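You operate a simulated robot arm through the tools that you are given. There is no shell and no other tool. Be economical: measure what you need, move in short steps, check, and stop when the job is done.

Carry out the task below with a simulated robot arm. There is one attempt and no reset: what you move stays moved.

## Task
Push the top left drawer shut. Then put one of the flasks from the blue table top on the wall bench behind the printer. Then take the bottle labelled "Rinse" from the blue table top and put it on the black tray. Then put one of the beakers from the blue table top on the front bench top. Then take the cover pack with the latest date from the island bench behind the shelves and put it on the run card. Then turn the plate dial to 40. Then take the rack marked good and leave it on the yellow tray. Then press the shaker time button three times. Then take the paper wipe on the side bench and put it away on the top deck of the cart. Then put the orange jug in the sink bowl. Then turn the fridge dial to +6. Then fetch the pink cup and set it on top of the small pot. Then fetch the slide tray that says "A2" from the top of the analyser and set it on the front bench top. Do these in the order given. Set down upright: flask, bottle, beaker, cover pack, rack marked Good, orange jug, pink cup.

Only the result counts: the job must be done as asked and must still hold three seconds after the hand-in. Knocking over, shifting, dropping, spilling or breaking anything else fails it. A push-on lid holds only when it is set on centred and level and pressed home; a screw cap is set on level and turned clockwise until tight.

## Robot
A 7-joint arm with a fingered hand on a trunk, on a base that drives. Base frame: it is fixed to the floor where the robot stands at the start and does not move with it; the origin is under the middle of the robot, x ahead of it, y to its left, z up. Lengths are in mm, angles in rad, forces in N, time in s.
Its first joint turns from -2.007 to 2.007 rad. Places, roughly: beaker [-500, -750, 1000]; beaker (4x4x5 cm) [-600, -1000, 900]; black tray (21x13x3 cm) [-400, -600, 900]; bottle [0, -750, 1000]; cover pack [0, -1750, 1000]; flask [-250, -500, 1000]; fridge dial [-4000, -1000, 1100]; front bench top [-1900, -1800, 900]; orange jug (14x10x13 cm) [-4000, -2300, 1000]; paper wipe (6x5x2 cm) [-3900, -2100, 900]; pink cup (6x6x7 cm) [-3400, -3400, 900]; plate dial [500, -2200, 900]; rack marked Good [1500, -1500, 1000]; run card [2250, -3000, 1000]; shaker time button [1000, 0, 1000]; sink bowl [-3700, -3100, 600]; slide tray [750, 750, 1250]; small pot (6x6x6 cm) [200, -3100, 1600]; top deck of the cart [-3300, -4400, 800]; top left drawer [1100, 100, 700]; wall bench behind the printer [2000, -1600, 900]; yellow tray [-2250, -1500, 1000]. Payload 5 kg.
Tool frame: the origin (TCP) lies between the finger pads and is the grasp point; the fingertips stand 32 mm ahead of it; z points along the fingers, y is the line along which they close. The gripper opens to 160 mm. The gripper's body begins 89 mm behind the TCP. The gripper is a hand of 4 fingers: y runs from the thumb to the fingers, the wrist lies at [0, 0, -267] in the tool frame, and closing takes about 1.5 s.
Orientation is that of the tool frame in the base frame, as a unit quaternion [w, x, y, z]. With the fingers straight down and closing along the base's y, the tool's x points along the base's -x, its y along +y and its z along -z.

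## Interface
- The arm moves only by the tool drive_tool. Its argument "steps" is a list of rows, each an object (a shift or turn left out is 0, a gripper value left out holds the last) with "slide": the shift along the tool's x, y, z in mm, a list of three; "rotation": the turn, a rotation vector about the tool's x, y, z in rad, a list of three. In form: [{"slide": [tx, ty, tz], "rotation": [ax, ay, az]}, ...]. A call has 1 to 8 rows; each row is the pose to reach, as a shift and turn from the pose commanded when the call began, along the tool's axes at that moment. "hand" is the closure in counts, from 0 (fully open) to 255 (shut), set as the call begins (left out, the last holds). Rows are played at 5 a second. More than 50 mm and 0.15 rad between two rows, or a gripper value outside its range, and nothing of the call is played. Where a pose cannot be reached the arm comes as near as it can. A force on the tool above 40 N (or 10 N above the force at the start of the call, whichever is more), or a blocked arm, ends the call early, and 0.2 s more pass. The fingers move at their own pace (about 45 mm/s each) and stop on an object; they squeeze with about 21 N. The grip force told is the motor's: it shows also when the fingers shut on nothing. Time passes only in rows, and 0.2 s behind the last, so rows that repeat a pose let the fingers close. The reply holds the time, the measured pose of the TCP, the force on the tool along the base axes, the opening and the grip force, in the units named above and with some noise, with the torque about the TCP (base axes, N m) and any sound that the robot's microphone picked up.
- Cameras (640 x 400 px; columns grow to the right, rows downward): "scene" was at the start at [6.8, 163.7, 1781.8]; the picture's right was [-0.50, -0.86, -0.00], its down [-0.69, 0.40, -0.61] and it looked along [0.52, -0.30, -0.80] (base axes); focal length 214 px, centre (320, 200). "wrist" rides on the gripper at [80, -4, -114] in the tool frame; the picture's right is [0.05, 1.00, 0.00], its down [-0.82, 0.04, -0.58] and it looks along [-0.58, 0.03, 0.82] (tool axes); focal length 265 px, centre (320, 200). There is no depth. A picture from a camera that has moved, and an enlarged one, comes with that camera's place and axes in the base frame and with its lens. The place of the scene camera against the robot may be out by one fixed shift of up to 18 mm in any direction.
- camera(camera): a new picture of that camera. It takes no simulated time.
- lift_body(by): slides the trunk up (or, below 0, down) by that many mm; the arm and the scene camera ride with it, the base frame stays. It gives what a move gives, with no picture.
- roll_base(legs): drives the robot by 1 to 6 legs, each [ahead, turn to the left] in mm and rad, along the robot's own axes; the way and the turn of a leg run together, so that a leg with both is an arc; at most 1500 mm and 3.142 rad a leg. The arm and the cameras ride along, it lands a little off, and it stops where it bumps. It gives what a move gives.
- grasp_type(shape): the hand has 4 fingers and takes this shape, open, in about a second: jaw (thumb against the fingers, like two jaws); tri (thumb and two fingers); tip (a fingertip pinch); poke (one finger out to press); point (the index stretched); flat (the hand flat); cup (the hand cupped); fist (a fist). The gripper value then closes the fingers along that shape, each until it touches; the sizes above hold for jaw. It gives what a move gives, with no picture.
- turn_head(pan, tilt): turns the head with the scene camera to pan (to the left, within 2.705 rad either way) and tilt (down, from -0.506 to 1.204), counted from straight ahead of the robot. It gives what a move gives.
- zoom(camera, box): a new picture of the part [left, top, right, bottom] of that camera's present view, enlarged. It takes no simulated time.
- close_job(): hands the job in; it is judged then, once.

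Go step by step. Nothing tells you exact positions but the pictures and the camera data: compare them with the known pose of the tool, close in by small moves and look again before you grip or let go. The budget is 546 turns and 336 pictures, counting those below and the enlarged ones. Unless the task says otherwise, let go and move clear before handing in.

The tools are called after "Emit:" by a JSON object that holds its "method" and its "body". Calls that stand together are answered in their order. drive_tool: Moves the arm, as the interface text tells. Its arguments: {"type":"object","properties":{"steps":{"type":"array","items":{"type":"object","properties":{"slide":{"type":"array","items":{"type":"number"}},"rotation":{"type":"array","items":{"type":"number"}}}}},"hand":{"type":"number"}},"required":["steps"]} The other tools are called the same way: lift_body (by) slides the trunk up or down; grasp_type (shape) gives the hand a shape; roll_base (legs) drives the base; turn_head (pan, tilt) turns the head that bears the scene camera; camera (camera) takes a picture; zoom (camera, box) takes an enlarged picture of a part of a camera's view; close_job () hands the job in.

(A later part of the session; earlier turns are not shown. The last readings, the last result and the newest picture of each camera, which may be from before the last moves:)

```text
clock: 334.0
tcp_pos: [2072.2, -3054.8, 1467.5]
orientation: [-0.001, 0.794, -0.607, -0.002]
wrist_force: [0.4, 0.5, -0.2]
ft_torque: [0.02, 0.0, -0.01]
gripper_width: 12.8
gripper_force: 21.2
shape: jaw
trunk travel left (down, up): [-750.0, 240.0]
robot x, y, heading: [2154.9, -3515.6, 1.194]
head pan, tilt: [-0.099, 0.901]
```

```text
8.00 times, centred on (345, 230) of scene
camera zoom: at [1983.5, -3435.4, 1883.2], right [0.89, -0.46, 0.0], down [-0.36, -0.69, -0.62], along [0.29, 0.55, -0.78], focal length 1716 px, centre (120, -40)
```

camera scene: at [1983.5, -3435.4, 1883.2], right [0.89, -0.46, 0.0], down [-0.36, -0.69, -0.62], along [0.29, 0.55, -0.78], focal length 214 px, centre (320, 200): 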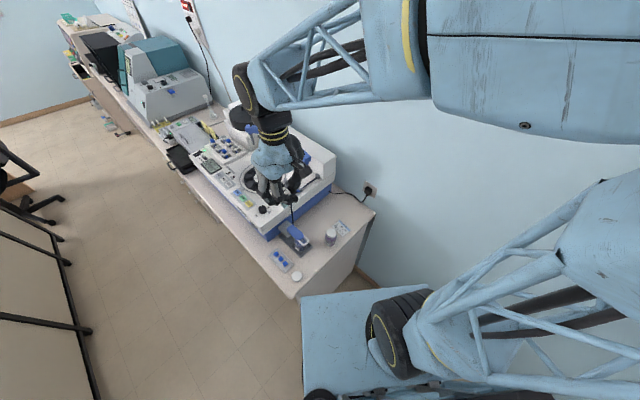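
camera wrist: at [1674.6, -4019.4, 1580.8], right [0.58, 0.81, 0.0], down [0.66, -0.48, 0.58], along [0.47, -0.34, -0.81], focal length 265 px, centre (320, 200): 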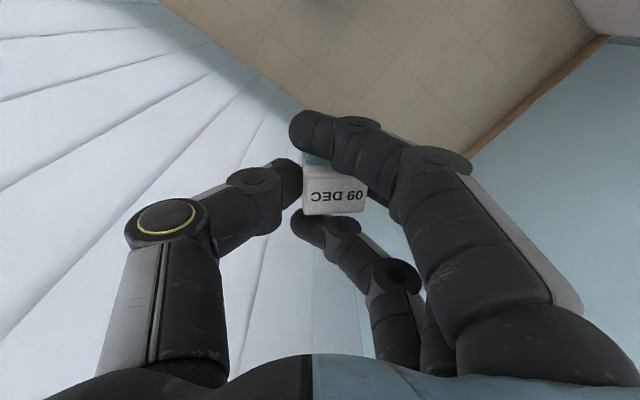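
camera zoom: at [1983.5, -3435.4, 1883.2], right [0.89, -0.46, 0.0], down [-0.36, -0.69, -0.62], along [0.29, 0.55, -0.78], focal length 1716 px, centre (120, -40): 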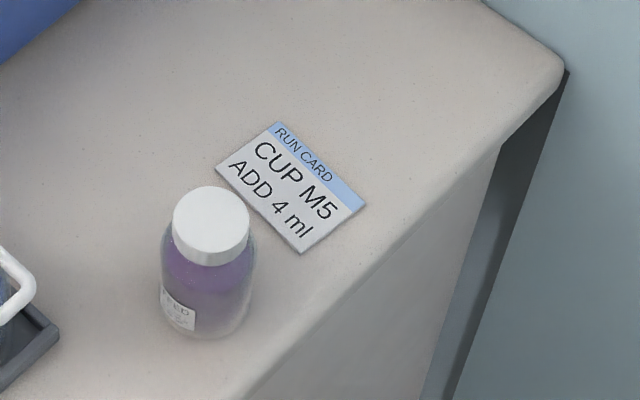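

It is the RUN CARD, centred near (2366, -2959) with a vial about 115 mm away. I'll bring the pack over it with the tool turned so hand and camera stay clear of the vial.

Emit:
{"method": "drive_tool", "body": {"steps": [{"slide": [-2, -44, 0], "rotation": [0, 0, 0.092]}, {"slide": [-4, -88, 0], "rotation": [0, 0, 0.184]}, {"slide": [-6, -132, 0], "rotation": [0, 0, 0.276]}, {"slide": [-9, -177, 0], "rotation": [0, 0, 0.368]}, {"slide": [-11, -221, 0], "rotation": [0, 0, 0.46]}, {"slide": [-13, -265, 0], "rotation": [0, 0, 0.552]}, {"slide": [-15, -309, 0], "rotation": [0, 0, 0.646]}]}}

Emit:
{"method": "lift_body", "body": {"by": -300}}

Emit:
{"method": "camera", "body": {"camera": "wrist"}}

Emit:
{"method": "zoom", "body": {"camera": "scene", "box": [260, 120, 440, 260]}}

```text
clock: 335.6
tcp_pos: [2368.4, -2958.3, 1465.7]
orientation: [-0.001, -0.56, 0.828, 0.001]
wrist_force: [-0.4, 0.4, -1.2]
ft_torque: [-0.04, 0.06, -0.01]
gripper_width: 12.9
gripper_force: 20.8
shape: jaw
trunk travel left (down, up): [-750.0, 240.0]
robot x, y, heading: [2159.0, -3518.3, 1.19]
head pan, tilt: [-0.099, 0.901]
```

```text
clock: 338.6
tcp_pos: [2367.2, -2958.2, 1166.3]
orientation: [0.0, -0.561, 0.828, 0.003]
wrist_force: [0.6, 0.0, -0.4]
ft_torque: [0.03, 0.03, -0.01]
gripper_width: 13.0
gripper_force: 20.9
shape: jaw
trunk travel left (down, up): [-450.0, 540.0]
robot x, y, heading: [2159.3, -3518.3, 1.192]
head pan, tilt: [-0.099, 0.901]
```

```text
167 pictures are left
camera wrist: at [2341.0, -3035.7, 1280.2], right [-0.95, 0.32, 0.0], down [0.26, 0.77, 0.58], along [0.18, 0.55, -0.82], focal length 265 px, centre (320, 200)
```

wrist: 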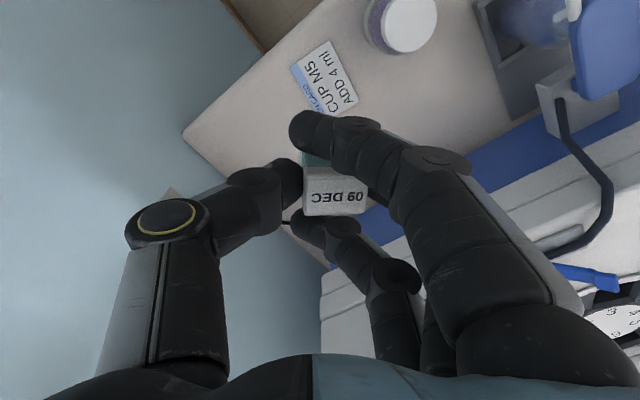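

```text
2.86 times, centred on (350, 190) of scene
camera zoom: at [1983.8, -3435.6, 1583.2], right [0.89, -0.46, 0.0], down [-0.36, -0.69, -0.62], along [0.29, 0.55, -0.78], focal length 613 px, centre (234, 229)
```

zoom: 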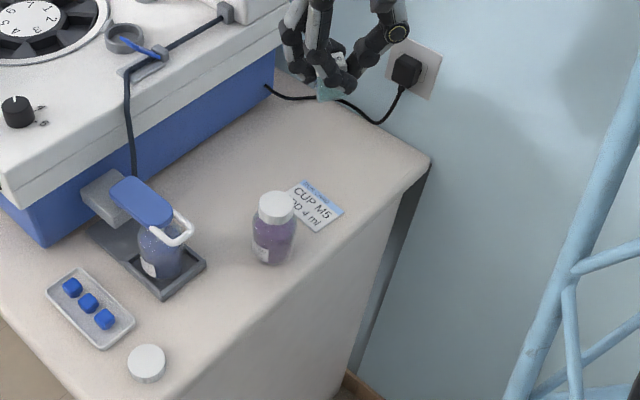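

The pack's centre is already over the card's. Lowering to near the bench.

Emit:
{"method": "drive_tool", "body": {"steps": [{"slide": [3, 0, 45]}, {"slide": [3, 0, 90]}, {"slide": [3, 0, 130]}, {"slide": [3, 0, 165]}, {"slide": [3, 0, 190]}]}}

Emit:
{"method": "camera", "body": {"camera": "wrist"}}

Emit:
{"method": "zoom", "body": {"camera": "scene", "box": [290, 160, 370, 220]}}

```text
clock: 339.8
tcp_pos: [2365.6, -2961.0, 977.2]
orientation: [-0.001, -0.56, 0.828, 0.001]
wrist_force: [0.1, 0.0, -0.8]
ft_torque: [0.0, 0.03, -0.01]
gripper_width: 12.9
gripper_force: 20.8
shape: jaw
trunk travel left (down, up): [-450.0, 540.0]
robot x, y, heading: [2160.4, -3523.0, 1.189]
head pan, tilt: [-0.099, 0.901]
```

```text
165 pictures are left
camera wrist: at [2340.5, -3037.9, 1090.6], right [-0.95, 0.32, 0.0], down [0.26, 0.77, 0.58], along [0.18, 0.55, -0.82], focal length 265 px, centre (320, 200)
```

wrist: 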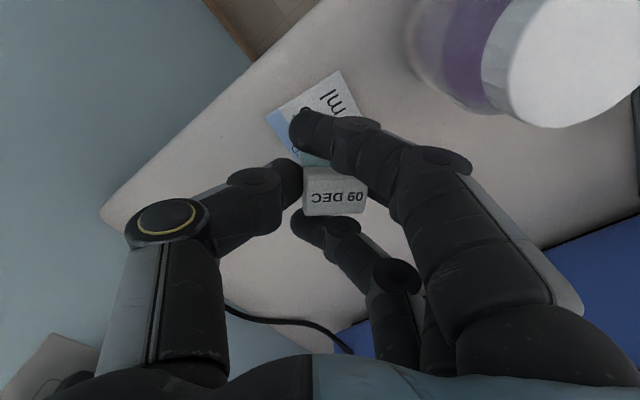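

```text
6.67 times, centred on (330, 190) of scene
camera zoom: at [1983.9, -3435.3, 1583.2], right [0.89, -0.46, 0.0], down [-0.36, -0.69, -0.62], along [0.29, 0.55, -0.78], focal length 1430 px, centre (253, 267)
```

zoom: 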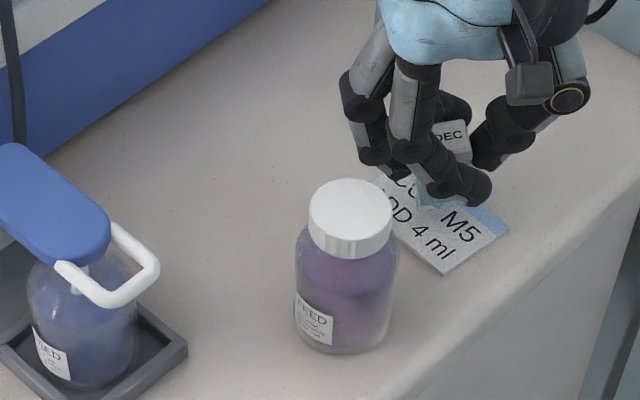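

Emit:
{"method": "drive_tool", "body": {"steps": [{"slide": [0, -3, 10]}, {"slide": [0, -3, 20]}, {"slide": [0, -3, 28]}]}}

Emit:
{"method": "drive_tool", "body": {"steps": [{"slide": [0, 0, 4]}]}}

Emit:
{"method": "zoom", "body": {"camera": "scene", "box": [290, 160, 370, 220]}}

```text
clock: 340.6
tcp_pos: [2368.5, -2962.4, 948.7]
orientation: [0.0, -0.561, 0.828, 0.002]
wrist_force: [-1.2, -1.1, 9.0]
ft_torque: [-0.24, 0.28, 0.05]
gripper_width: 12.9
gripper_force: 20.4
shape: jaw
trunk travel left (down, up): [-450.0, 540.0]
robot x, y, heading: [2153.2, -3520.4, 1.189]
head pan, tilt: [-0.099, 0.901]
```

```text
clock: 341.0
tcp_pos: [2367.4, -2961.5, 943.7]
orientation: [0.001, -0.561, 0.828, 0.003]
wrist_force: [-0.6, -1.0, 5.8]
ft_torque: [-0.11, 0.17, -0.05]
gripper_width: 12.3
gripper_force: 21.0
shape: jaw
trunk travel left (down, up): [-450.0, 540.0]
robot x, y, heading: [2157.8, -3521.7, 1.183]
head pan, tilt: [-0.099, 0.901]
```

```text
6.67 times, centred on (330, 190) of scene
camera zoom: at [1983.6, -3436.0, 1583.2], right [0.89, -0.46, 0.0], down [-0.36, -0.69, -0.62], along [0.29, 0.55, -0.78], focal length 1430 px, centre (253, 267)
```

zoom: 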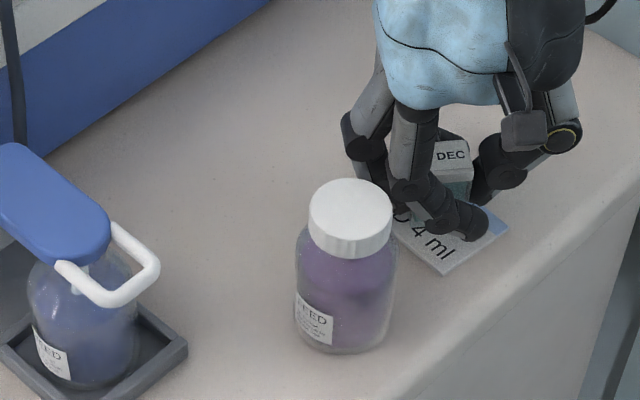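

The pack is touching the card. Opening gently.

Emit:
{"method": "drive_tool", "body": {"steps": [{"slide": [0, 0, 0]}, {"slide": [0, 0, 0]}, {"slide": [0, 0, 0]}, {"slide": [0, 0, 0]}, {"slide": [0, 0, 0]}], "hand": 165}}

Emit:
{"method": "camera", "body": {"camera": "wrist"}}

Emit:
{"method": "zoom", "body": {"camera": "scene", "box": [290, 160, 370, 220]}}

```text
clock: 342.2
tcp_pos: [2369.0, -2961.5, 943.7]
orientation: [0.0, -0.56, 0.828, 0.002]
wrist_force: [-1.2, -0.4, -0.6]
ft_torque: [0.0, -0.01, 0.03]
gripper_width: 55.7
gripper_force: 0.1
shape: jaw
trunk travel left (down, up): [-450.0, 540.0]
robot x, y, heading: [2155.3, -3520.4, 1.184]
head pan, tilt: [-0.099, 0.901]
```

```text
162 pictures are left
camera wrist: at [2342.4, -3039.1, 1058.0], right [-0.95, 0.32, 0.0], down [0.26, 0.77, 0.58], along [0.18, 0.55, -0.82], focal length 265 px, centre (320, 200)
```

wrist: 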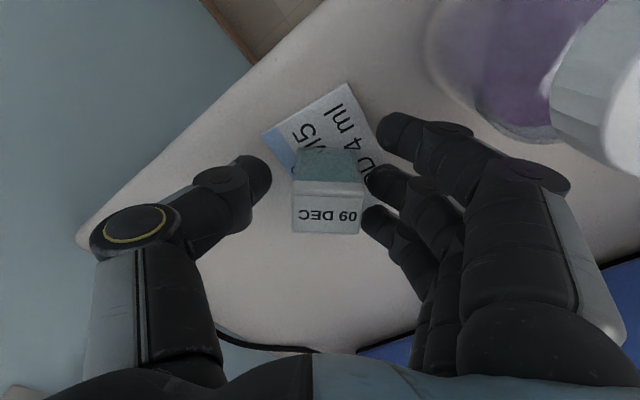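

```text
6.67 times, centred on (330, 190) of scene
camera zoom: at [1983.8, -3435.5, 1583.2], right [0.89, -0.46, 0.0], down [-0.36, -0.69, -0.62], along [0.29, 0.55, -0.78], focal length 1430 px, centre (253, 267)
```

zoom: 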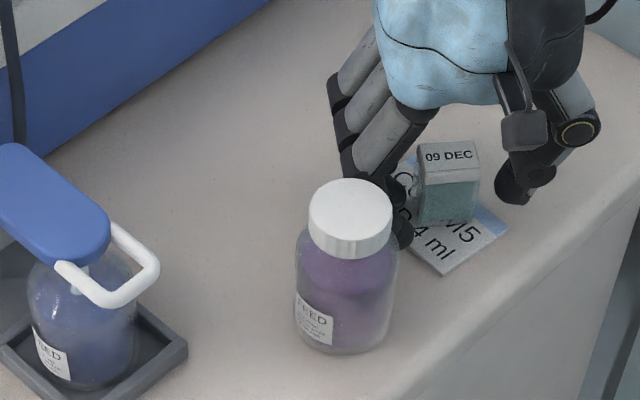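

The pack stands upright on the run card. Easing sideways a touch and rising.

Emit:
{"method": "drive_tool", "body": {"steps": [{"slide": [0, 5, 0]}, {"slide": [0, 5, -20]}, {"slide": [0, 5, -60]}, {"slide": [0, 5, -105]}, {"slide": [0, 5, -150]}, {"slide": [0, 5, -195]}]}}

Emit:
{"method": "lift_body", "body": {"by": 300}}

Emit:
{"method": "zoom", "body": {"camera": "scene", "box": [300, 170, 380, 250]}}

```text
clock: 343.6
tcp_pos: [2362.0, -2961.7, 1142.6]
orientation: [-0.001, -0.561, 0.828, 0.002]
wrist_force: [-0.6, 0.0, 1.2]
ft_torque: [0.01, -0.02, -0.02]
gripper_width: 56.0
gripper_force: 0.0
shape: jaw
trunk travel left (down, up): [-450.0, 540.0]
robot x, y, heading: [2156.4, -3523.3, 1.191]
head pan, tilt: [-0.099, 0.901]
```

```text
clock: 346.6
tcp_pos: [2362.1, -2960.4, 1440.4]
orientation: [0.0, -0.56, 0.828, 0.002]
wrist_force: [0.3, 1.2, -0.1]
ft_torque: [0.02, -0.01, 0.0]
gripper_width: 56.1
gripper_force: 0.0
shape: jaw
trunk travel left (down, up): [-750.0, 240.0]
robot x, y, heading: [2156.5, -3522.9, 1.192]
head pan, tilt: [-0.099, 0.901]
```

```text
5.00 times, centred on (340, 210) of scene
camera zoom: at [1983.8, -3435.4, 1883.2], right [0.89, -0.46, 0.0], down [-0.36, -0.69, -0.62], along [0.29, 0.55, -0.78], focal length 1072 px, centre (220, 150)
```

zoom: 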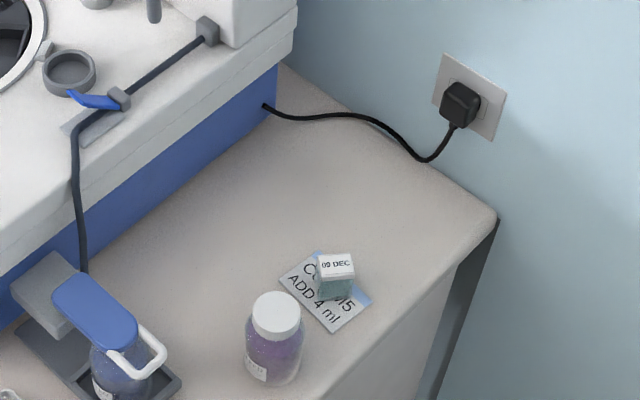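

Placed. Next is the plate dial on the island's heating plate. Driving back into the aisle.

Emit:
{"method": "roll_base", "body": {"legs": [[0, -0.936], [-782, 0], [0, 1.518], [776, 0], [776, 0], [0, 1.5]]}}

Emit:
{"method": "turn_head", "body": {"pan": 0.1, "tilt": 0.8}}

Emit:
{"method": "camera", "body": {"camera": "scene"}}

```text
clock: 348.6
tcp_pos: [2602.5, -3130.5, 1439.6]
orientation: [-0.003, -0.338, 0.941, 0.003]
wrist_force: [-7.7, -4.3, 2.4]
ft_torque: [0.61, -1.12, -0.01]
gripper_width: 55.9
gripper_force: 0.0
shape: jaw
trunk travel left (down, up): [-750.0, 240.0]
robot x, y, heading: [2155.4, -3521.0, 0.675]
head pan, tilt: [-0.099, 0.901]
stopped in leg 1: the force on the tool passed its limit at 60 N (the readings are from after the stop); the commanded pose is now the measured one
```

```text
clock: 349.3
tcp_pos: [2602.4, -3131.2, 1440.4]
orientation: [-0.003, -0.337, 0.941, 0.003]
wrist_force: [-10.0, -4.8, 1.2]
ft_torque: [0.61, -1.37, 0.02]
gripper_width: 56.2
gripper_force: 0.1
shape: jaw
trunk travel left (down, up): [-750.0, 240.0]
robot x, y, heading: [2161.0, -3520.6, 0.681]
head pan, tilt: [0.099, 0.799]
```

```text
159 pictures are left
camera scene: at [2041.2, -3346.2, 1891.1], right [0.7, -0.71, 0.0], down [-0.51, -0.5, -0.7], along [0.5, 0.49, -0.72], focal length 214 px, centre (320, 200)
```

scene: 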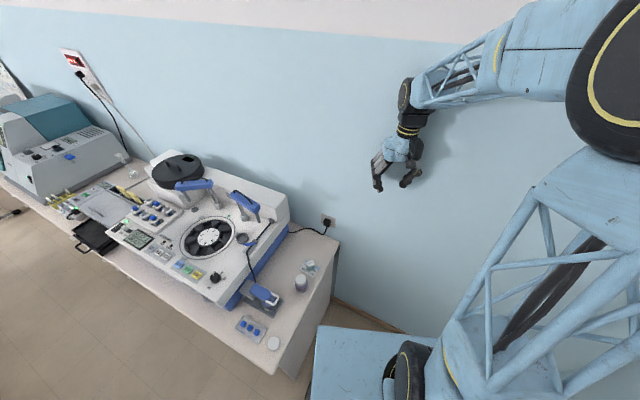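

The hand brushed the wall. I'll turn the other way instead and drive forward.

Emit:
{"method": "roll_base", "body": {"legs": [[0, 2.716]]}}

Emit:
{"method": "roll_base", "body": {"legs": [[785, 0], [0, -1.624], [776, 0], [776, 0], [0, 1.5]]}}

Emit:
{"method": "turn_head", "body": {"pan": 0.1, "tilt": 0.8}}

Emit:
{"method": "camera", "body": {"camera": "scene"}}

```text
clock: 356.3
tcp_pos: [1584.2, -3675.4, 1438.8]
orientation: [0.003, 0.993, 0.116, 0.003]
wrist_force: [0.4, 0.6, 0.0]
ft_torque: [-0.02, -0.03, 0.05]
gripper_width: 56.0
gripper_force: 0.0
shape: jaw
trunk travel left (down, up): [-750.0, 240.0]
robot x, y, heading: [2158.0, -3519.7, -2.921]
head pan, tilt: [0.099, 0.799]
```

```text
clock: 376.0
tcp_pos: [485.8, -2255.7, 1440.5]
orientation: [0.004, 0.998, 0.07, 0.004]
wrist_force: [-0.4, 0.3, -0.2]
ft_torque: [0.01, 0.0, 0.01]
gripper_width: 56.0
gripper_force: 0.2
shape: jaw
trunk travel left (down, up): [-750.0, 240.0]
robot x, y, heading: [1072.4, -2158.6, -3.015]
head pan, tilt: [0.099, 0.799]
```

```text
clock: 376.6
tcp_pos: [484.8, -2256.4, 1440.8]
orientation: [0.003, 0.998, 0.069, 0.002]
wrist_force: [0.5, 0.2, -0.3]
ft_torque: [0.01, 0.01, -0.01]
gripper_width: 56.0
gripper_force: 0.1
shape: jaw
trunk travel left (down, up): [-750.0, 240.0]
robot x, y, heading: [1074.4, -2154.4, -3.016]
head pan, tilt: [0.099, 0.799]
```

```text
158 pictures are left
camera scene: at [1079.5, -2370.5, 1891.1], right [-0.22, 0.97, 0.0], down [0.7, 0.16, -0.7], along [-0.68, -0.16, -0.72], focal length 214 px, centre (320, 200)
```

scene: 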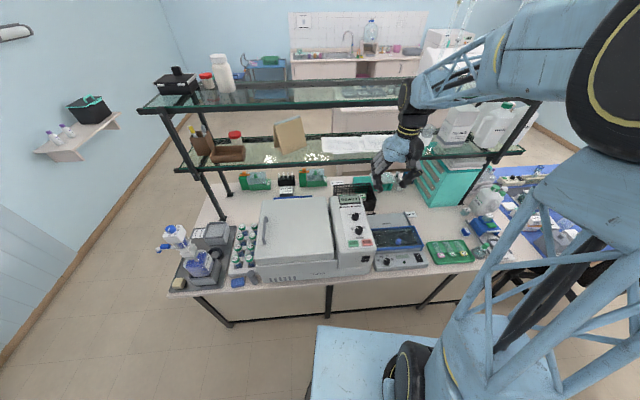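

Emit:
{"method": "zoom", "body": {"camera": "scene", "box": [320, 180, 480, 290]}}

Emit:
{"method": "zoom", "body": {"camera": "scene", "box": [360, 225, 440, 280]}}

```text
3.64 times, centred on (400, 235) of scene
camera zoom: at [1079.5, -2370.5, 1891.1], right [-0.22, 0.97, 0.0], down [0.7, 0.16, -0.7], along [-0.68, -0.16, -0.72], focal length 780 px, centre (29, 73)
```

zoom: 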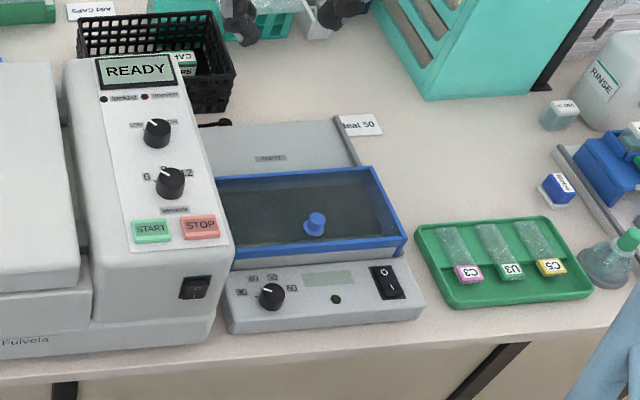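

```text
7.27 times, centred on (400, 252) of scene
camera zoom: at [1079.5, -2370.5, 1891.1], right [-0.22, 0.97, 0.0], down [0.7, 0.16, -0.7], along [-0.68, -0.16, -0.72], focal length 1560 px, centre (-262, -182)
```

zoom: 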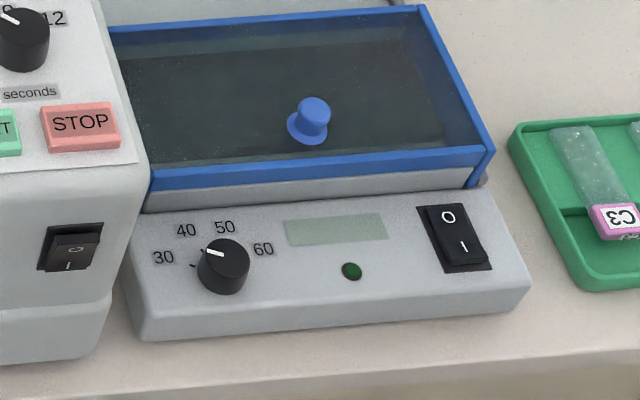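

The plate dial is the black knob with 30-40-50-60, pointer now near 30. I'll bring the hand down for a close look from the wrist camera.

Emit:
{"method": "lift_body", "body": {"by": -300}}

Emit:
{"method": "drive_tool", "body": {"steps": [{"slide": [20, -40, 0]}, {"slide": [41, -81, 0]}], "hand": 60}}

Emit:
{"method": "camera", "body": {"camera": "wrist"}}

Emit:
{"method": "zoom", "body": {"camera": "wrist", "box": [220, 20, 420, 160]}}

```text
clock: 379.2
tcp_pos: [483.0, -2255.7, 1161.2]
orientation: [0.004, 0.998, 0.069, -0.003]
wrist_force: [3.0, 4.9, 19.9]
ft_torque: [-1.07, -0.16, 0.21]
gripper_width: 55.9
gripper_force: 0.1
shape: jaw
trunk travel left (down, up): [-465.0, 525.0]
robot x, y, heading: [1069.5, -2151.9, -3.018]
head pan, tilt: [0.099, 0.799]
heard: click
stopped: the force on the tool passed its limit at 60 N (the readings are from after the stop); the commanded pose is now the measured one
```

```text
clock: 379.6
tcp_pos: [483.0, -2234.0, 1162.0]
orientation: [0.006, 0.998, 0.065, -0.013]
wrist_force: [-22.7, -2.9, 2.0]
ft_torque: [-0.13, 0.74, -1.22]
gripper_width: 86.0
gripper_force: 0.1
shape: jaw
trunk travel left (down, up): [-465.0, 525.0]
robot x, y, heading: [1073.8, -2155.9, -3.015]
head pan, tilt: [0.099, 0.799]
heard: click
stopped in row 1: the force on the tool passed its limit at 55 N (the readings are from after the stop); the commanded pose is now the measured one
```

```text
155 pictures are left
camera wrist: at [564.0, -2218.5, 1274.1], right [0.18, -0.98, 0.01], down [-0.79, -0.14, 0.6], along [-0.59, -0.12, -0.8], focal length 265 px, centre (320, 200)
```

wrist: 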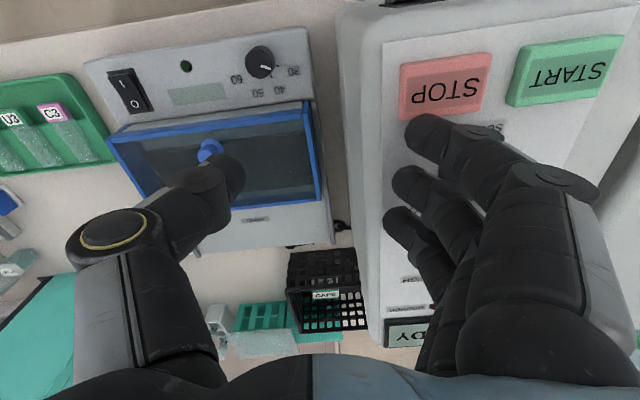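

```text
2.86 times, centred on (320, 90) of wrist
camera zoom: at [564.0, -2218.5, 1274.1], right [0.18, -0.98, 0.01], down [-0.79, -0.14, 0.6], along [-0.59, -0.12, -0.8], focal length 758 px, centre (320, 514)
```

zoom: 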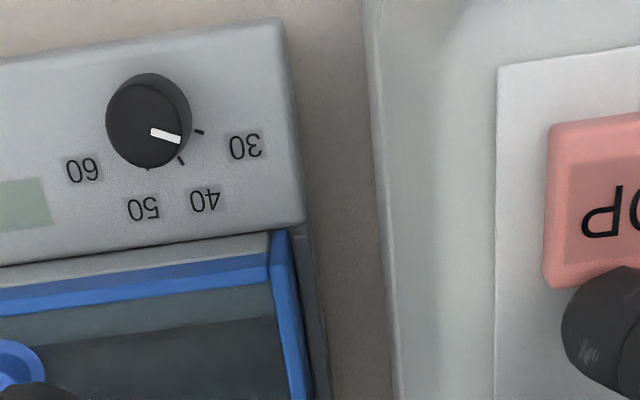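

I touched the taller machine beside it and heard clicks. Rising at once and checking its state.

Emit:
{"method": "drive_tool", "body": {"steps": [{"slide": [0, 0, -30]}, {"slide": [0, 0, -70]}, {"slide": [0, -40, -100]}, {"slide": [0, -80, -120]}]}}

Emit:
{"method": "zoom", "body": {"camera": "scene", "box": [240, 160, 460, 290]}}

Emit:
{"method": "camera", "body": {"camera": "wrist"}}

```text
clock: 380.6
tcp_pos: [477.0, -2152.6, 1281.3]
orientation: [0.005, 0.998, 0.068, -0.011]
wrist_force: [0.1, 0.3, -0.5]
ft_torque: [-0.01, 0.0, -0.01]
gripper_width: 122.0
gripper_force: 0.1
shape: jaw
trunk travel left (down, up): [-465.0, 525.0]
robot x, y, heading: [1069.1, -2156.1, -3.013]
head pan, tilt: [0.099, 0.799]
heard: click
```

```text
2.91 times, centred on (350, 225) of scene
camera zoom: at [1079.3, -2369.7, 1606.7], right [-0.22, 0.97, 0.0], down [0.7, 0.16, -0.7], along [-0.68, -0.16, -0.72], focal length 624 px, centre (233, 127)
```

zoom: 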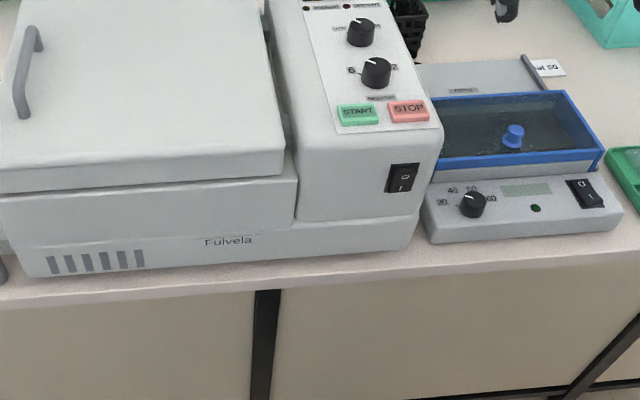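

```text
152 pictures are left
camera wrist: at [558.7, -2135.6, 1393.6], right [0.18, -0.98, 0.01], down [-0.79, -0.14, 0.59], along [-0.58, -0.12, -0.8], focal length 265 px, centre (320, 200)
```

wrist: 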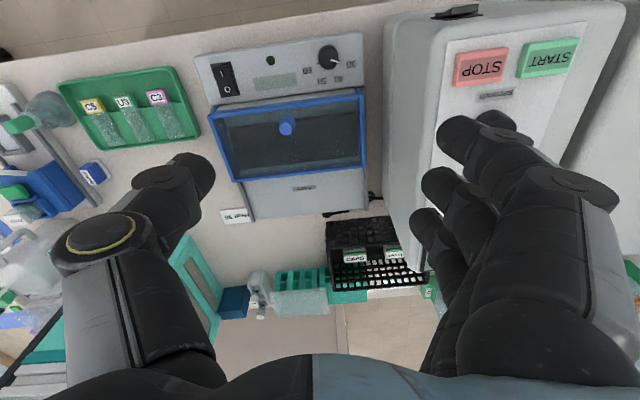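

Emit:
{"method": "zoom", "body": {"camera": "scene", "box": [325, 150, 405, 210]}}

```text
6.67 times, centred on (365, 180) of scene
camera zoom: at [1079.3, -2369.7, 1606.7], right [-0.22, 0.97, 0.0], down [0.7, 0.16, -0.7], along [-0.68, -0.16, -0.72], focal length 1430 px, centre (20, 333)
```

zoom: 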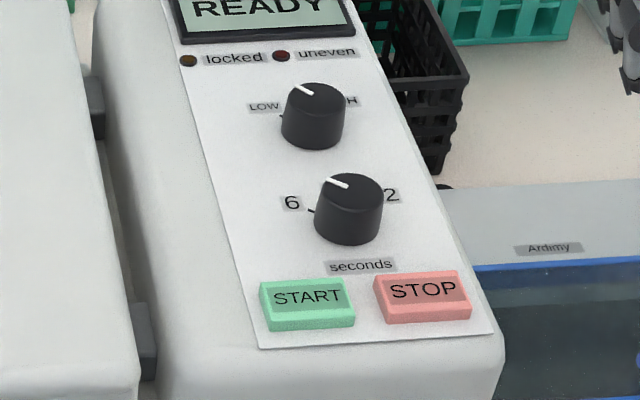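

Display still reads READY and its knobs look unchanged. The dial knob's top is at (497, -2166, 936), and it needs about 42° clockwise. I'll turn the tool first, high up, so the fingers clear the machine during the twist.

Emit:
{"method": "drive_tool", "body": {"steps": [{"slide": [0, 0, 0], "rotation": [0.0085, 0.0226, 0]}], "hand": 172}}

Emit:
{"method": "drive_tool", "body": {"steps": [{"slide": [5, 0, 0], "rotation": [0, 0, -0.137]}, {"slide": [10, 4, 0], "rotation": [0, 0, -0.274]}, {"slide": [15, 8, 0], "rotation": [0, 0, -0.411]}, {"slide": [18, 12, 0], "rotation": [0, 0, -0.548]}, {"slide": [18, 16, 0], "rotation": [0, 0, -0.685]}, {"slide": [18, 16, 0], "rotation": [0, 0, -0.822]}]}}

Emit:
{"method": "camera", "body": {"camera": "wrist"}}

```text
clock: 381.0
tcp_pos: [477.4, -2153.0, 1281.2]
orientation: [0.0, 0.998, 0.067, 0.001]
wrist_force: [-0.9, 0.6, 0.2]
ft_torque: [0.04, 0.02, -0.02]
gripper_width: 88.5
gripper_force: 0.0
shape: jaw
trunk travel left (down, up): [-465.0, 525.0]
robot x, y, heading: [1067.2, -2157.8, -3.018]
head pan, tilt: [0.099, 0.799]
```

```text
clock: 382.4
tcp_pos: [496.8, -2166.8, 1281.1]
orientation: [0.0, 0.887, 0.461, 0.001]
wrist_force: [0.6, 0.2, 1.6]
ft_torque: [0.03, -0.04, 0.02]
gripper_width: 52.7
gripper_force: 0.0
shape: jaw
trunk travel left (down, up): [-465.0, 525.0]
robot x, y, heading: [1067.4, -2156.3, -3.017]
head pan, tilt: [0.099, 0.799]
```

```text
150 pictures are left
camera wrist: at [539.8, -2099.1, 1395.2], right [0.85, -0.53, 0.0], down [-0.43, -0.69, 0.58], along [-0.31, -0.49, -0.82], focal length 265 px, centre (320, 200)
```

wrist: 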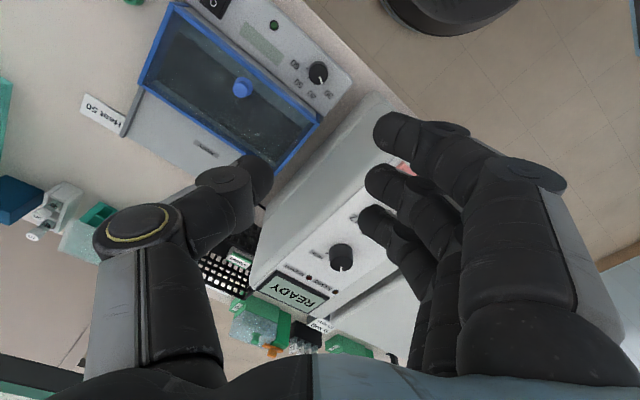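

Emit:
{"method": "drive_tool", "body": {"steps": [{"slide": [1, -2, 45]}, {"slide": [1, -2, 90]}, {"slide": [1, -2, 135]}, {"slide": [1, -2, 180]}, {"slide": [1, -2, 225]}, {"slide": [1, -2, 270]}]}}

Emit:
{"method": "camera", "body": {"camera": "wrist"}}

Emit:
{"method": "zoom", "body": {"camera": "scene", "box": [340, 180, 460, 260]}}

```text
clock: 383.8
tcp_pos: [497.5, -2163.9, 1009.1]
orientation: [0.0, 0.888, 0.46, 0.001]
wrist_force: [-0.1, 0.2, 0.3]
ft_torque: [-0.01, 0.01, -0.03]
gripper_width: 52.5
gripper_force: 0.1
shape: jaw
trunk travel left (down, up): [-465.0, 525.0]
robot x, y, heading: [1070.2, -2152.5, -3.01]
head pan, tilt: [0.099, 0.799]
```

```text
149 pictures are left
camera wrist: at [540.5, -2095.3, 1123.5], right [0.85, -0.53, 0.0], down [-0.44, -0.69, 0.58], along [-0.31, -0.49, -0.82], focal length 265 px, centre (320, 200)
```

wrist: 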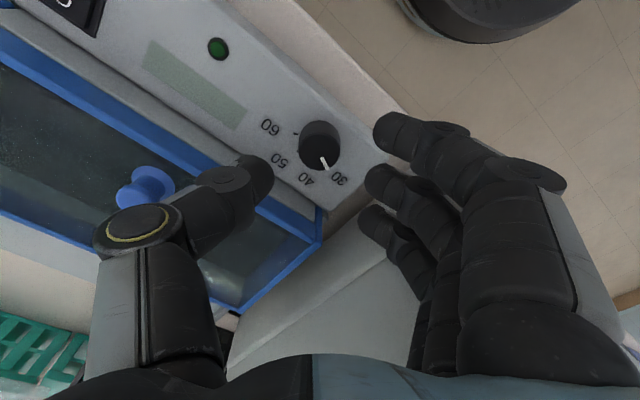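

```text
5.00 times, centred on (400, 220) of scene
camera zoom: at [1078.7, -2370.3, 1606.6], right [-0.22, 0.97, 0.0], down [0.7, 0.16, -0.7], along [-0.68, -0.16, -0.72], focal length 1072 px, centre (-80, 100)
```

zoom: 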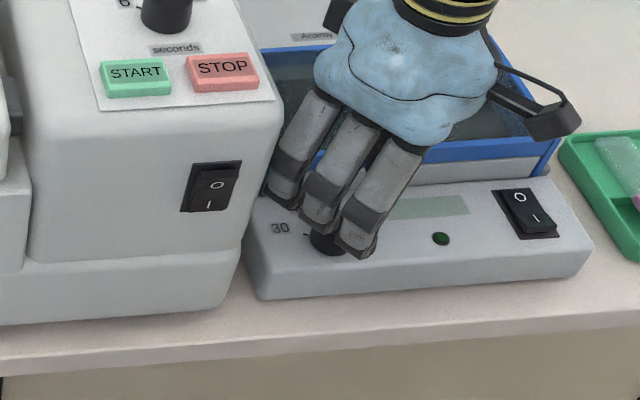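

Emit:
{"method": "drive_tool", "body": {"steps": [{"slide": [-3, -4, 15]}, {"slide": [-3, -4, 30]}, {"slide": [-3, -4, 45]}, {"slide": [-3, -4, 57]}]}}

Emit:
{"method": "camera", "body": {"camera": "wrist"}}

Emit:
{"method": "zoom", "body": {"camera": "scene", "box": [360, 200, 440, 260]}}

```text
clock: 384.9
tcp_pos: [492.8, -2165.6, 958.3]
orientation: [-0.002, 0.888, 0.459, -0.003]
wrist_force: [4.5, 3.6, 30.9]
ft_torque: [-0.32, -0.38, 0.16]
gripper_width: 50.7
gripper_force: 0.1
shape: jaw
trunk travel left (down, up): [-465.0, 525.0]
robot x, y, heading: [1071.1, -2158.4, -3.014]
head pan, tilt: [0.099, 0.799]
stopped in row 4: the force on the tool passed its limit at 45 N (the readings are from after the stop); the commanded pose is now the measured one
```

```text
147 pictures are left
camera wrist: at [535.1, -2096.4, 1072.2], right [0.84, -0.53, -0.01], down [-0.43, -0.69, 0.58], along [-0.31, -0.49, -0.81], focal length 265 px, centre (320, 200)
```

wrist: 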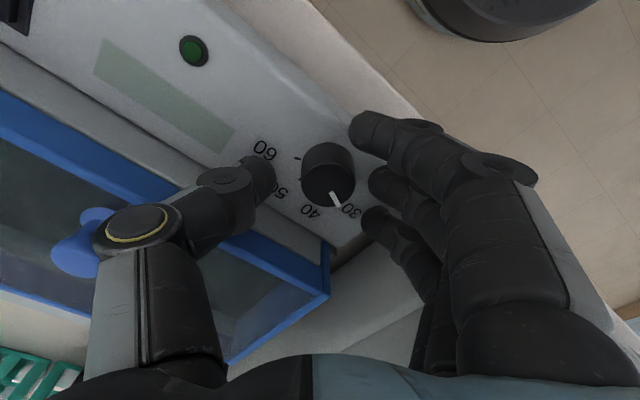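

```text
6.67 times, centred on (400, 230) of scene
camera zoom: at [1081.7, -2369.9, 1607.1], right [-0.22, 0.97, 0.0], down [0.7, 0.16, -0.7], along [-0.68, -0.16, -0.72], focal length 1430 px, centre (-213, 0)
```

zoom: 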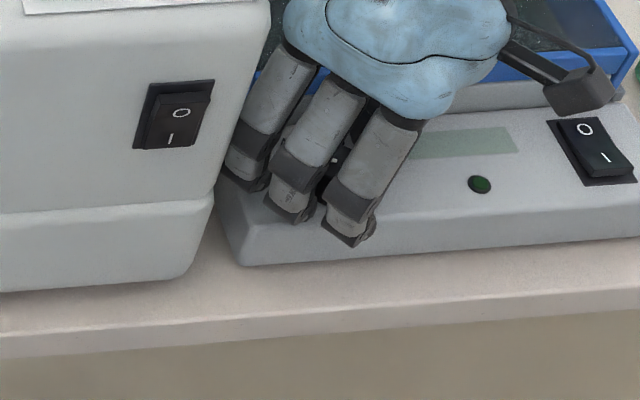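

Fingertips touched the panel. I'll lift 4 mm and close on the knob.

Emit:
{"method": "drive_tool", "body": {"steps": [{"slide": [0, 0, -4]}, {"slide": [0, 0, -4]}]}}

Emit:
{"method": "drive_tool", "body": {"steps": [{"slide": [0, 0, 0]}, {"slide": [0, 0, 0]}, {"slide": [0, 0, 0]}, {"slide": [0, 0, 0]}, {"slide": [0, 0, 0]}], "hand": 255}}

Emit:
{"method": "camera", "body": {"camera": "wrist"}}

```text
clock: 385.5
tcp_pos: [492.6, -2164.8, 959.4]
orientation: [-0.001, 0.888, 0.46, -0.002]
wrist_force: [7.8, 4.1, 6.1]
ft_torque: [0.16, -0.65, -0.04]
gripper_width: 21.1
gripper_force: 20.7
shape: jaw
trunk travel left (down, up): [-465.0, 525.0]
robot x, y, heading: [1069.8, -2158.4, -3.015]
head pan, tilt: [0.099, 0.799]
```

```text
clock: 386.7
tcp_pos: [491.9, -2164.1, 960.5]
orientation: [0.0, 0.888, 0.46, -0.001]
wrist_force: [11.3, 8.6, -2.6]
ft_torque: [0.27, -0.67, 0.08]
gripper_width: 19.9
gripper_force: 21.1
shape: jaw
trunk travel left (down, up): [-465.0, 525.0]
robot x, y, heading: [1070.3, -2160.6, -3.017]
head pan, tilt: [0.099, 0.799]
```

```text
145 pictures are left
camera wrist: at [535.2, -2096.3, 1073.8], right [0.85, -0.53, 0.0], down [-0.43, -0.69, 0.58], along [-0.31, -0.49, -0.82], focal length 265 px, centre (320, 200)
```

wrist: 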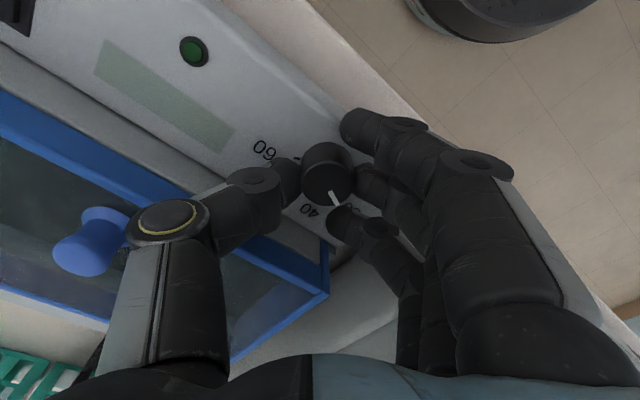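

The knob is held. Turning clockwise about 40°.

Emit:
{"method": "drive_tool", "body": {"steps": [{"slide": [0, 0, 0], "rotation": [0, 0, 0.1]}, {"slide": [0, 0, 0], "rotation": [0, 0, 0.2]}, {"slide": [0, 0, 0], "rotation": [0, 0, 0.3]}, {"slide": [0, 0, 0], "rotation": [0, 0, 0.4]}, {"slide": [0, 0, 0], "rotation": [0, 0, 0.5]}, {"slide": [0, 0, 0], "rotation": [0, 0, 0.6]}, {"slide": [0, 0, 0], "rotation": [0, 0, 0.7]}]}}

Emit:
{"method": "camera", "body": {"camera": "wrist"}}

Emit:
{"method": "zoom", "body": {"camera": "wrist", "box": [230, 100, 430, 260]}}

```text
clock: 387.4
tcp_pos: [494.1, -2162.1, 959.7]
orientation: [-0.001, 0.938, 0.348, 0.002]
wrist_force: [4.6, 6.6, 6.3]
ft_torque: [0.09, -0.45, -0.03]
gripper_width: 19.7
gripper_force: 20.8
shape: jaw
trunk travel left (down, up): [-465.0, 525.0]
robot x, y, heading: [1071.6, -2157.4, -3.014]
head pan, tilt: [0.099, 0.799]
stopped in row 3: the force on the tool passed its limit at 42 N (the readings are from after the stop); the commanded pose is now the measured one
```

```text
144 pictures are left
camera wrist: at [552.0, -2106.3, 1073.6], right [0.69, -0.72, 0.0], down [-0.59, -0.57, 0.57], along [-0.42, -0.4, -0.82], focal length 265 px, centre (320, 200)
```

wrist: 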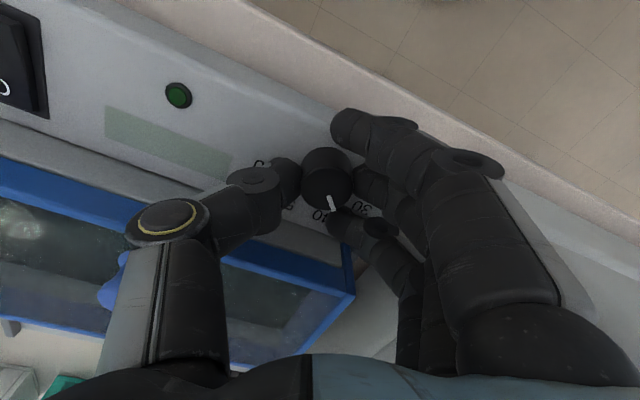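

```text
2.50 times, centred on (330, 180) of wrist
camera zoom: at [552.0, -2106.3, 1073.6], right [0.69, -0.72, 0.0], down [-0.59, -0.57, 0.57], along [-0.42, -0.4, -0.82], focal length 664 px, centre (295, 250)
```

zoom: 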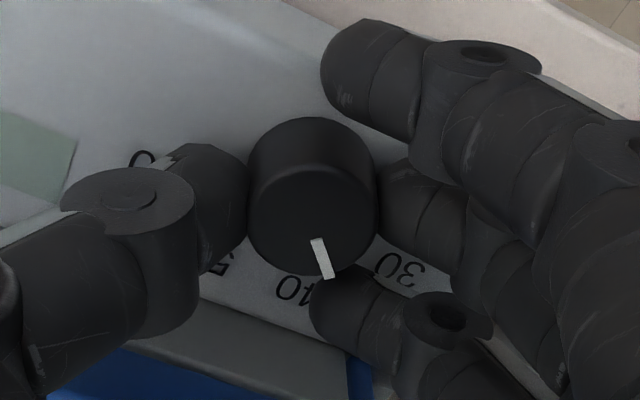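

Part way, pointer between 30 and 40. Continuing in smaller turns around the knob's own axis.

Emit:
{"method": "drive_tool", "body": {"steps": [{"slide": [0.3, 0.5, 0], "rotation": [0, 0, 0.08]}, {"slide": [0.6, 0.9, 0], "rotation": [0, 0, 0.16]}, {"slide": [0.9, 1.2, 0], "rotation": [0, 0, 0.24]}]}}

Emit:
{"method": "zoom", "body": {"camera": "wrist", "box": [230, 100, 430, 260]}}

```text
clock: 388.2
tcp_pos: [497.1, -2161.5, 959.0]
orientation: [-0.001, 0.973, 0.232, 0.001]
wrist_force: [16.1, 20.5, 4.1]
ft_torque: [0.46, -0.57, 0.1]
gripper_width: 19.5
gripper_force: 21.0
shape: jaw
trunk travel left (down, up): [-465.0, 525.0]
robot x, y, heading: [1073.8, -2155.0, -3.017]
head pan, tilt: [0.099, 0.799]
```

```text
2.50 times, centred on (330, 180) of wrist
camera zoom: at [565.3, -2120.8, 1073.3], right [0.5, -0.87, 0.0], down [-0.71, -0.41, 0.57], along [-0.5, -0.29, -0.82], focal length 664 px, centre (295, 250)
```

zoom: 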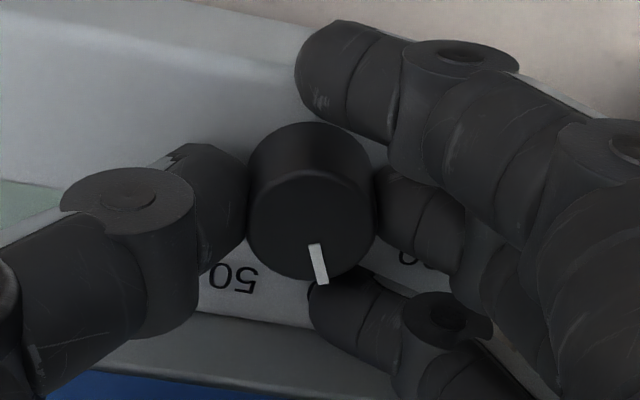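

Emit:
{"method": "drive_tool", "body": {"steps": [{"slide": [1.5, -1, 0]}, {"slide": [1.8, -0.8, 0], "rotation": [0, 0, 0.08]}, {"slide": [2, -0.5, 0], "rotation": [0, 0, 0.16]}, {"slide": [2.3, -0.2, 0], "rotation": [0, 0, 0.24]}]}}

Emit:
{"method": "drive_tool", "body": {"steps": [{"slide": [0, 0, 0]}, {"slide": [0, 0, 0]}, {"slide": [0, 0, -10]}, {"slide": [0, 0, -40]}], "hand": 172}}

Emit:
{"method": "zoom", "body": {"camera": "wrist", "box": [240, 70, 400, 230]}}

```text
clock: 389.2
tcp_pos: [495.0, -2159.9, 958.8]
orientation: [-0.001, 0.993, 0.117, -0.001]
wrist_force: [-4.1, 12.7, 3.7]
ft_torque: [0.25, 0.09, 0.03]
gripper_width: 19.1
gripper_force: 21.4
shape: jaw
trunk travel left (down, up): [-465.0, 525.0]
robot x, y, heading: [1068.7, -2153.9, -3.017]
head pan, tilt: [0.099, 0.799]
```

```text
clock: 390.2
tcp_pos: [496.0, -2161.7, 1000.1]
orientation: [-0.001, 0.993, 0.116, 0.001]
wrist_force: [0.2, 0.5, -0.9]
ft_torque: [0.02, -0.03, 0.01]
gripper_width: 51.3
gripper_force: 0.1
shape: jaw
trunk travel left (down, up): [-465.0, 525.0]
robot x, y, heading: [1071.8, -2155.3, -3.016]
head pan, tilt: [0.099, 0.799]
```

```text
2.50 times, centred on (320, 150) of wrist
camera zoom: at [573.7, -2139.9, 1113.8], right [0.28, -0.96, 0.0], down [-0.78, -0.23, 0.58], along [-0.55, -0.16, -0.82], focal length 664 px, centre (320, 325)
```

zoom: 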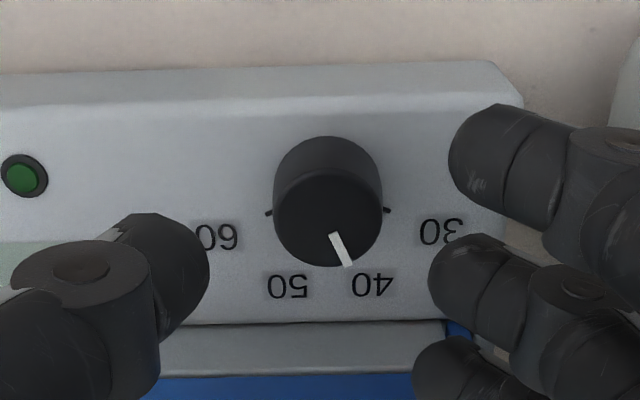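

The pointer now appears at 40. Checking from the other camera.

Emit:
{"method": "drive_tool", "body": {"steps": [{"slide": [0, 0, -45]}, {"slide": [0, 0, -90]}, {"slide": [0, 0, -135]}, {"slide": [0, 0, -180]}, {"slide": [0, 0, -225]}, {"slide": [0, 0, -270]}]}}

Emit:
{"method": "zoom", "body": {"camera": "scene", "box": [370, 200, 440, 250]}}

Emit:
{"method": "zoom", "body": {"camera": "wrist", "box": [270, 20, 370, 110]}}

```text
clock: 391.6
tcp_pos: [494.8, -2160.9, 1271.1]
orientation: [-0.001, 0.993, 0.116, 0.002]
wrist_force: [-0.2, 0.3, 0.7]
ft_torque: [-0.01, -0.01, -0.03]
gripper_width: 51.4
gripper_force: 0.0
shape: jaw
trunk travel left (down, up): [-465.0, 525.0]
robot x, y, heading: [1071.5, -2156.2, -3.019]
head pan, tilt: [0.099, 0.799]
```

```text
8.00 times, centred on (405, 225) of scene
camera zoom: at [1079.3, -2370.3, 1606.5], right [-0.22, 0.97, 0.0], down [0.7, 0.16, -0.7], along [-0.68, -0.16, -0.72], focal length 1716 px, centre (-360, 0)
```

zoom: 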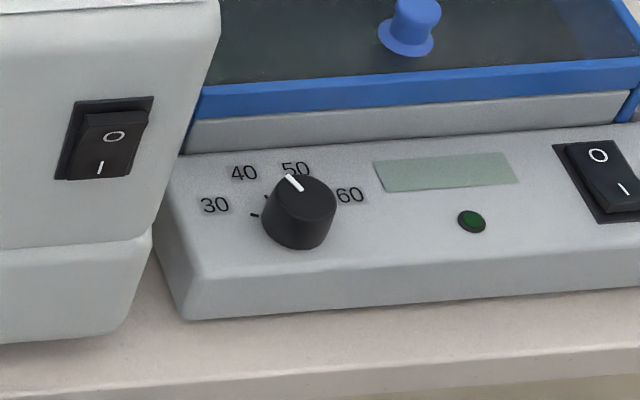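

```text
4.44 times, centred on (320, 65) of wrist
camera zoom: at [571.5, -2139.2, 1385.8], right [0.28, -0.96, 0.0], down [-0.79, -0.23, 0.57], along [-0.55, -0.16, -0.82], focal length 1180 px, centre (320, 800)
```

zoom: 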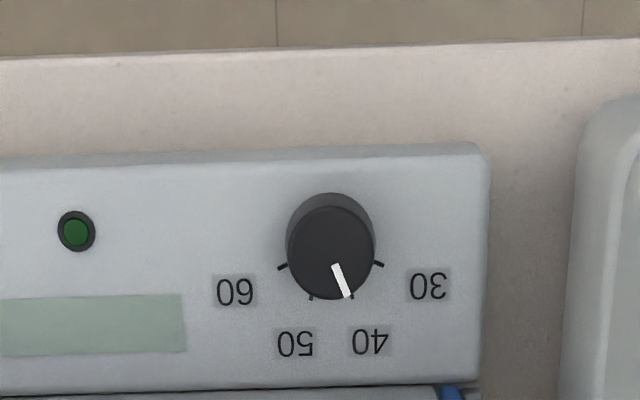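

The pointer lines up with the 40 tick. Next the GOOD rack on the wall bench; raising, driving up the aisle a little and facing it.

Emit:
{"method": "lift_body", "body": {"by": 270}}

Emit:
{"method": "roll_base", "body": {"legs": [[0, -1.4], [350, 0], [0, -1.5]]}}

Emit:
{"method": "turn_head", "body": {"pan": 0.1, "tilt": 0.9}}

Emit:
{"method": "camera", "body": {"camera": "scene"}}

```text
clock: 394.4
tcp_pos: [494.4, -2161.6, 1541.0]
orientation: [-0.001, 0.993, 0.116, 0.001]
wrist_force: [0.2, 0.5, -0.1]
ft_torque: [0.01, 0.0, -0.01]
gripper_width: 51.4
gripper_force: 0.2
shape: jaw
trunk travel left (down, up): [-735.0, 255.0]
robot x, y, heading: [1071.3, -2155.7, -3.019]
head pan, tilt: [0.099, 0.799]
```

```text
clock: 404.0
tcp_pos: [1518.1, -1664.1, 1540.6]
orientation: [-0.001, -0.251, 0.968, -0.001]
wrist_force: [-0.4, 0.4, 0.7]
ft_torque: [0.04, 0.02, -0.02]
gripper_width: 51.6
gripper_force: 0.0
shape: jaw
trunk travel left (down, up): [-735.0, 255.0]
robot x, y, heading: [962.8, -1825.9, 0.394]
head pan, tilt: [0.099, 0.799]
```

```text
clock: 404.7
tcp_pos: [1516.8, -1663.9, 1540.2]
orientation: [0.0, -0.251, 0.968, -0.001]
wrist_force: [0.3, 0.7, -0.6]
ft_torque: [0.01, 0.01, -0.04]
gripper_width: 51.5
gripper_force: 0.0
shape: jaw
trunk travel left (down, up): [-735.0, 255.0]
robot x, y, heading: [967.1, -1826.2, 0.402]
head pan, tilt: [0.099, 0.901]
```

```text
138 pictures are left
camera scene: at [897.9, -1625.4, 1868.7], right [0.48, -0.88, 0.0], down [-0.69, -0.37, -0.62], along [0.55, 0.3, -0.78], focal length 214 px, centre (320, 200)
```

scene: 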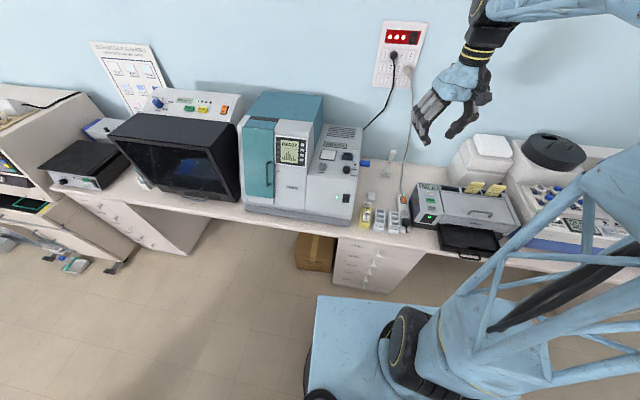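

Emit:
{"method": "zoom", "body": {"camera": "scene", "box": [340, 180, 430, 245]}}

Emit:
{"method": "camera", "body": {"camera": "wrist"}}

```text
6.15 times, centred on (385, 212) of scene
camera zoom: at [897.9, -1625.4, 1868.7], right [0.48, -0.88, 0.0], down [-0.69, -0.37, -0.62], along [0.55, 0.3, -0.78], focal length 1320 px, centre (-80, 123)
```

zoom: 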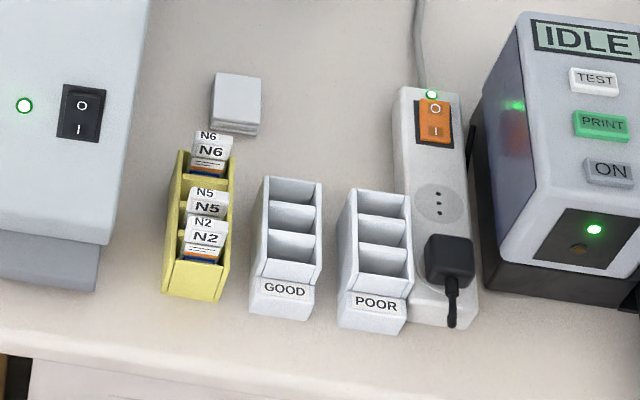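

```text
136 pictures are left
camera wrist: at [1449.0, -1706.3, 1655.4], right [-0.53, 0.85, 0.0], down [0.69, 0.43, 0.58], along [0.49, 0.3, -0.82], focal length 265 px, centre (320, 200)
```

wrist: 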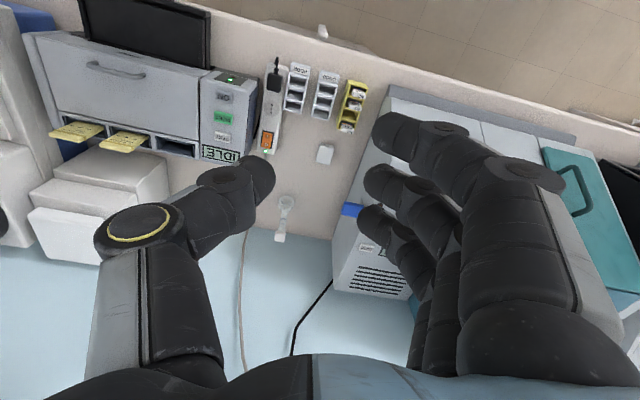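

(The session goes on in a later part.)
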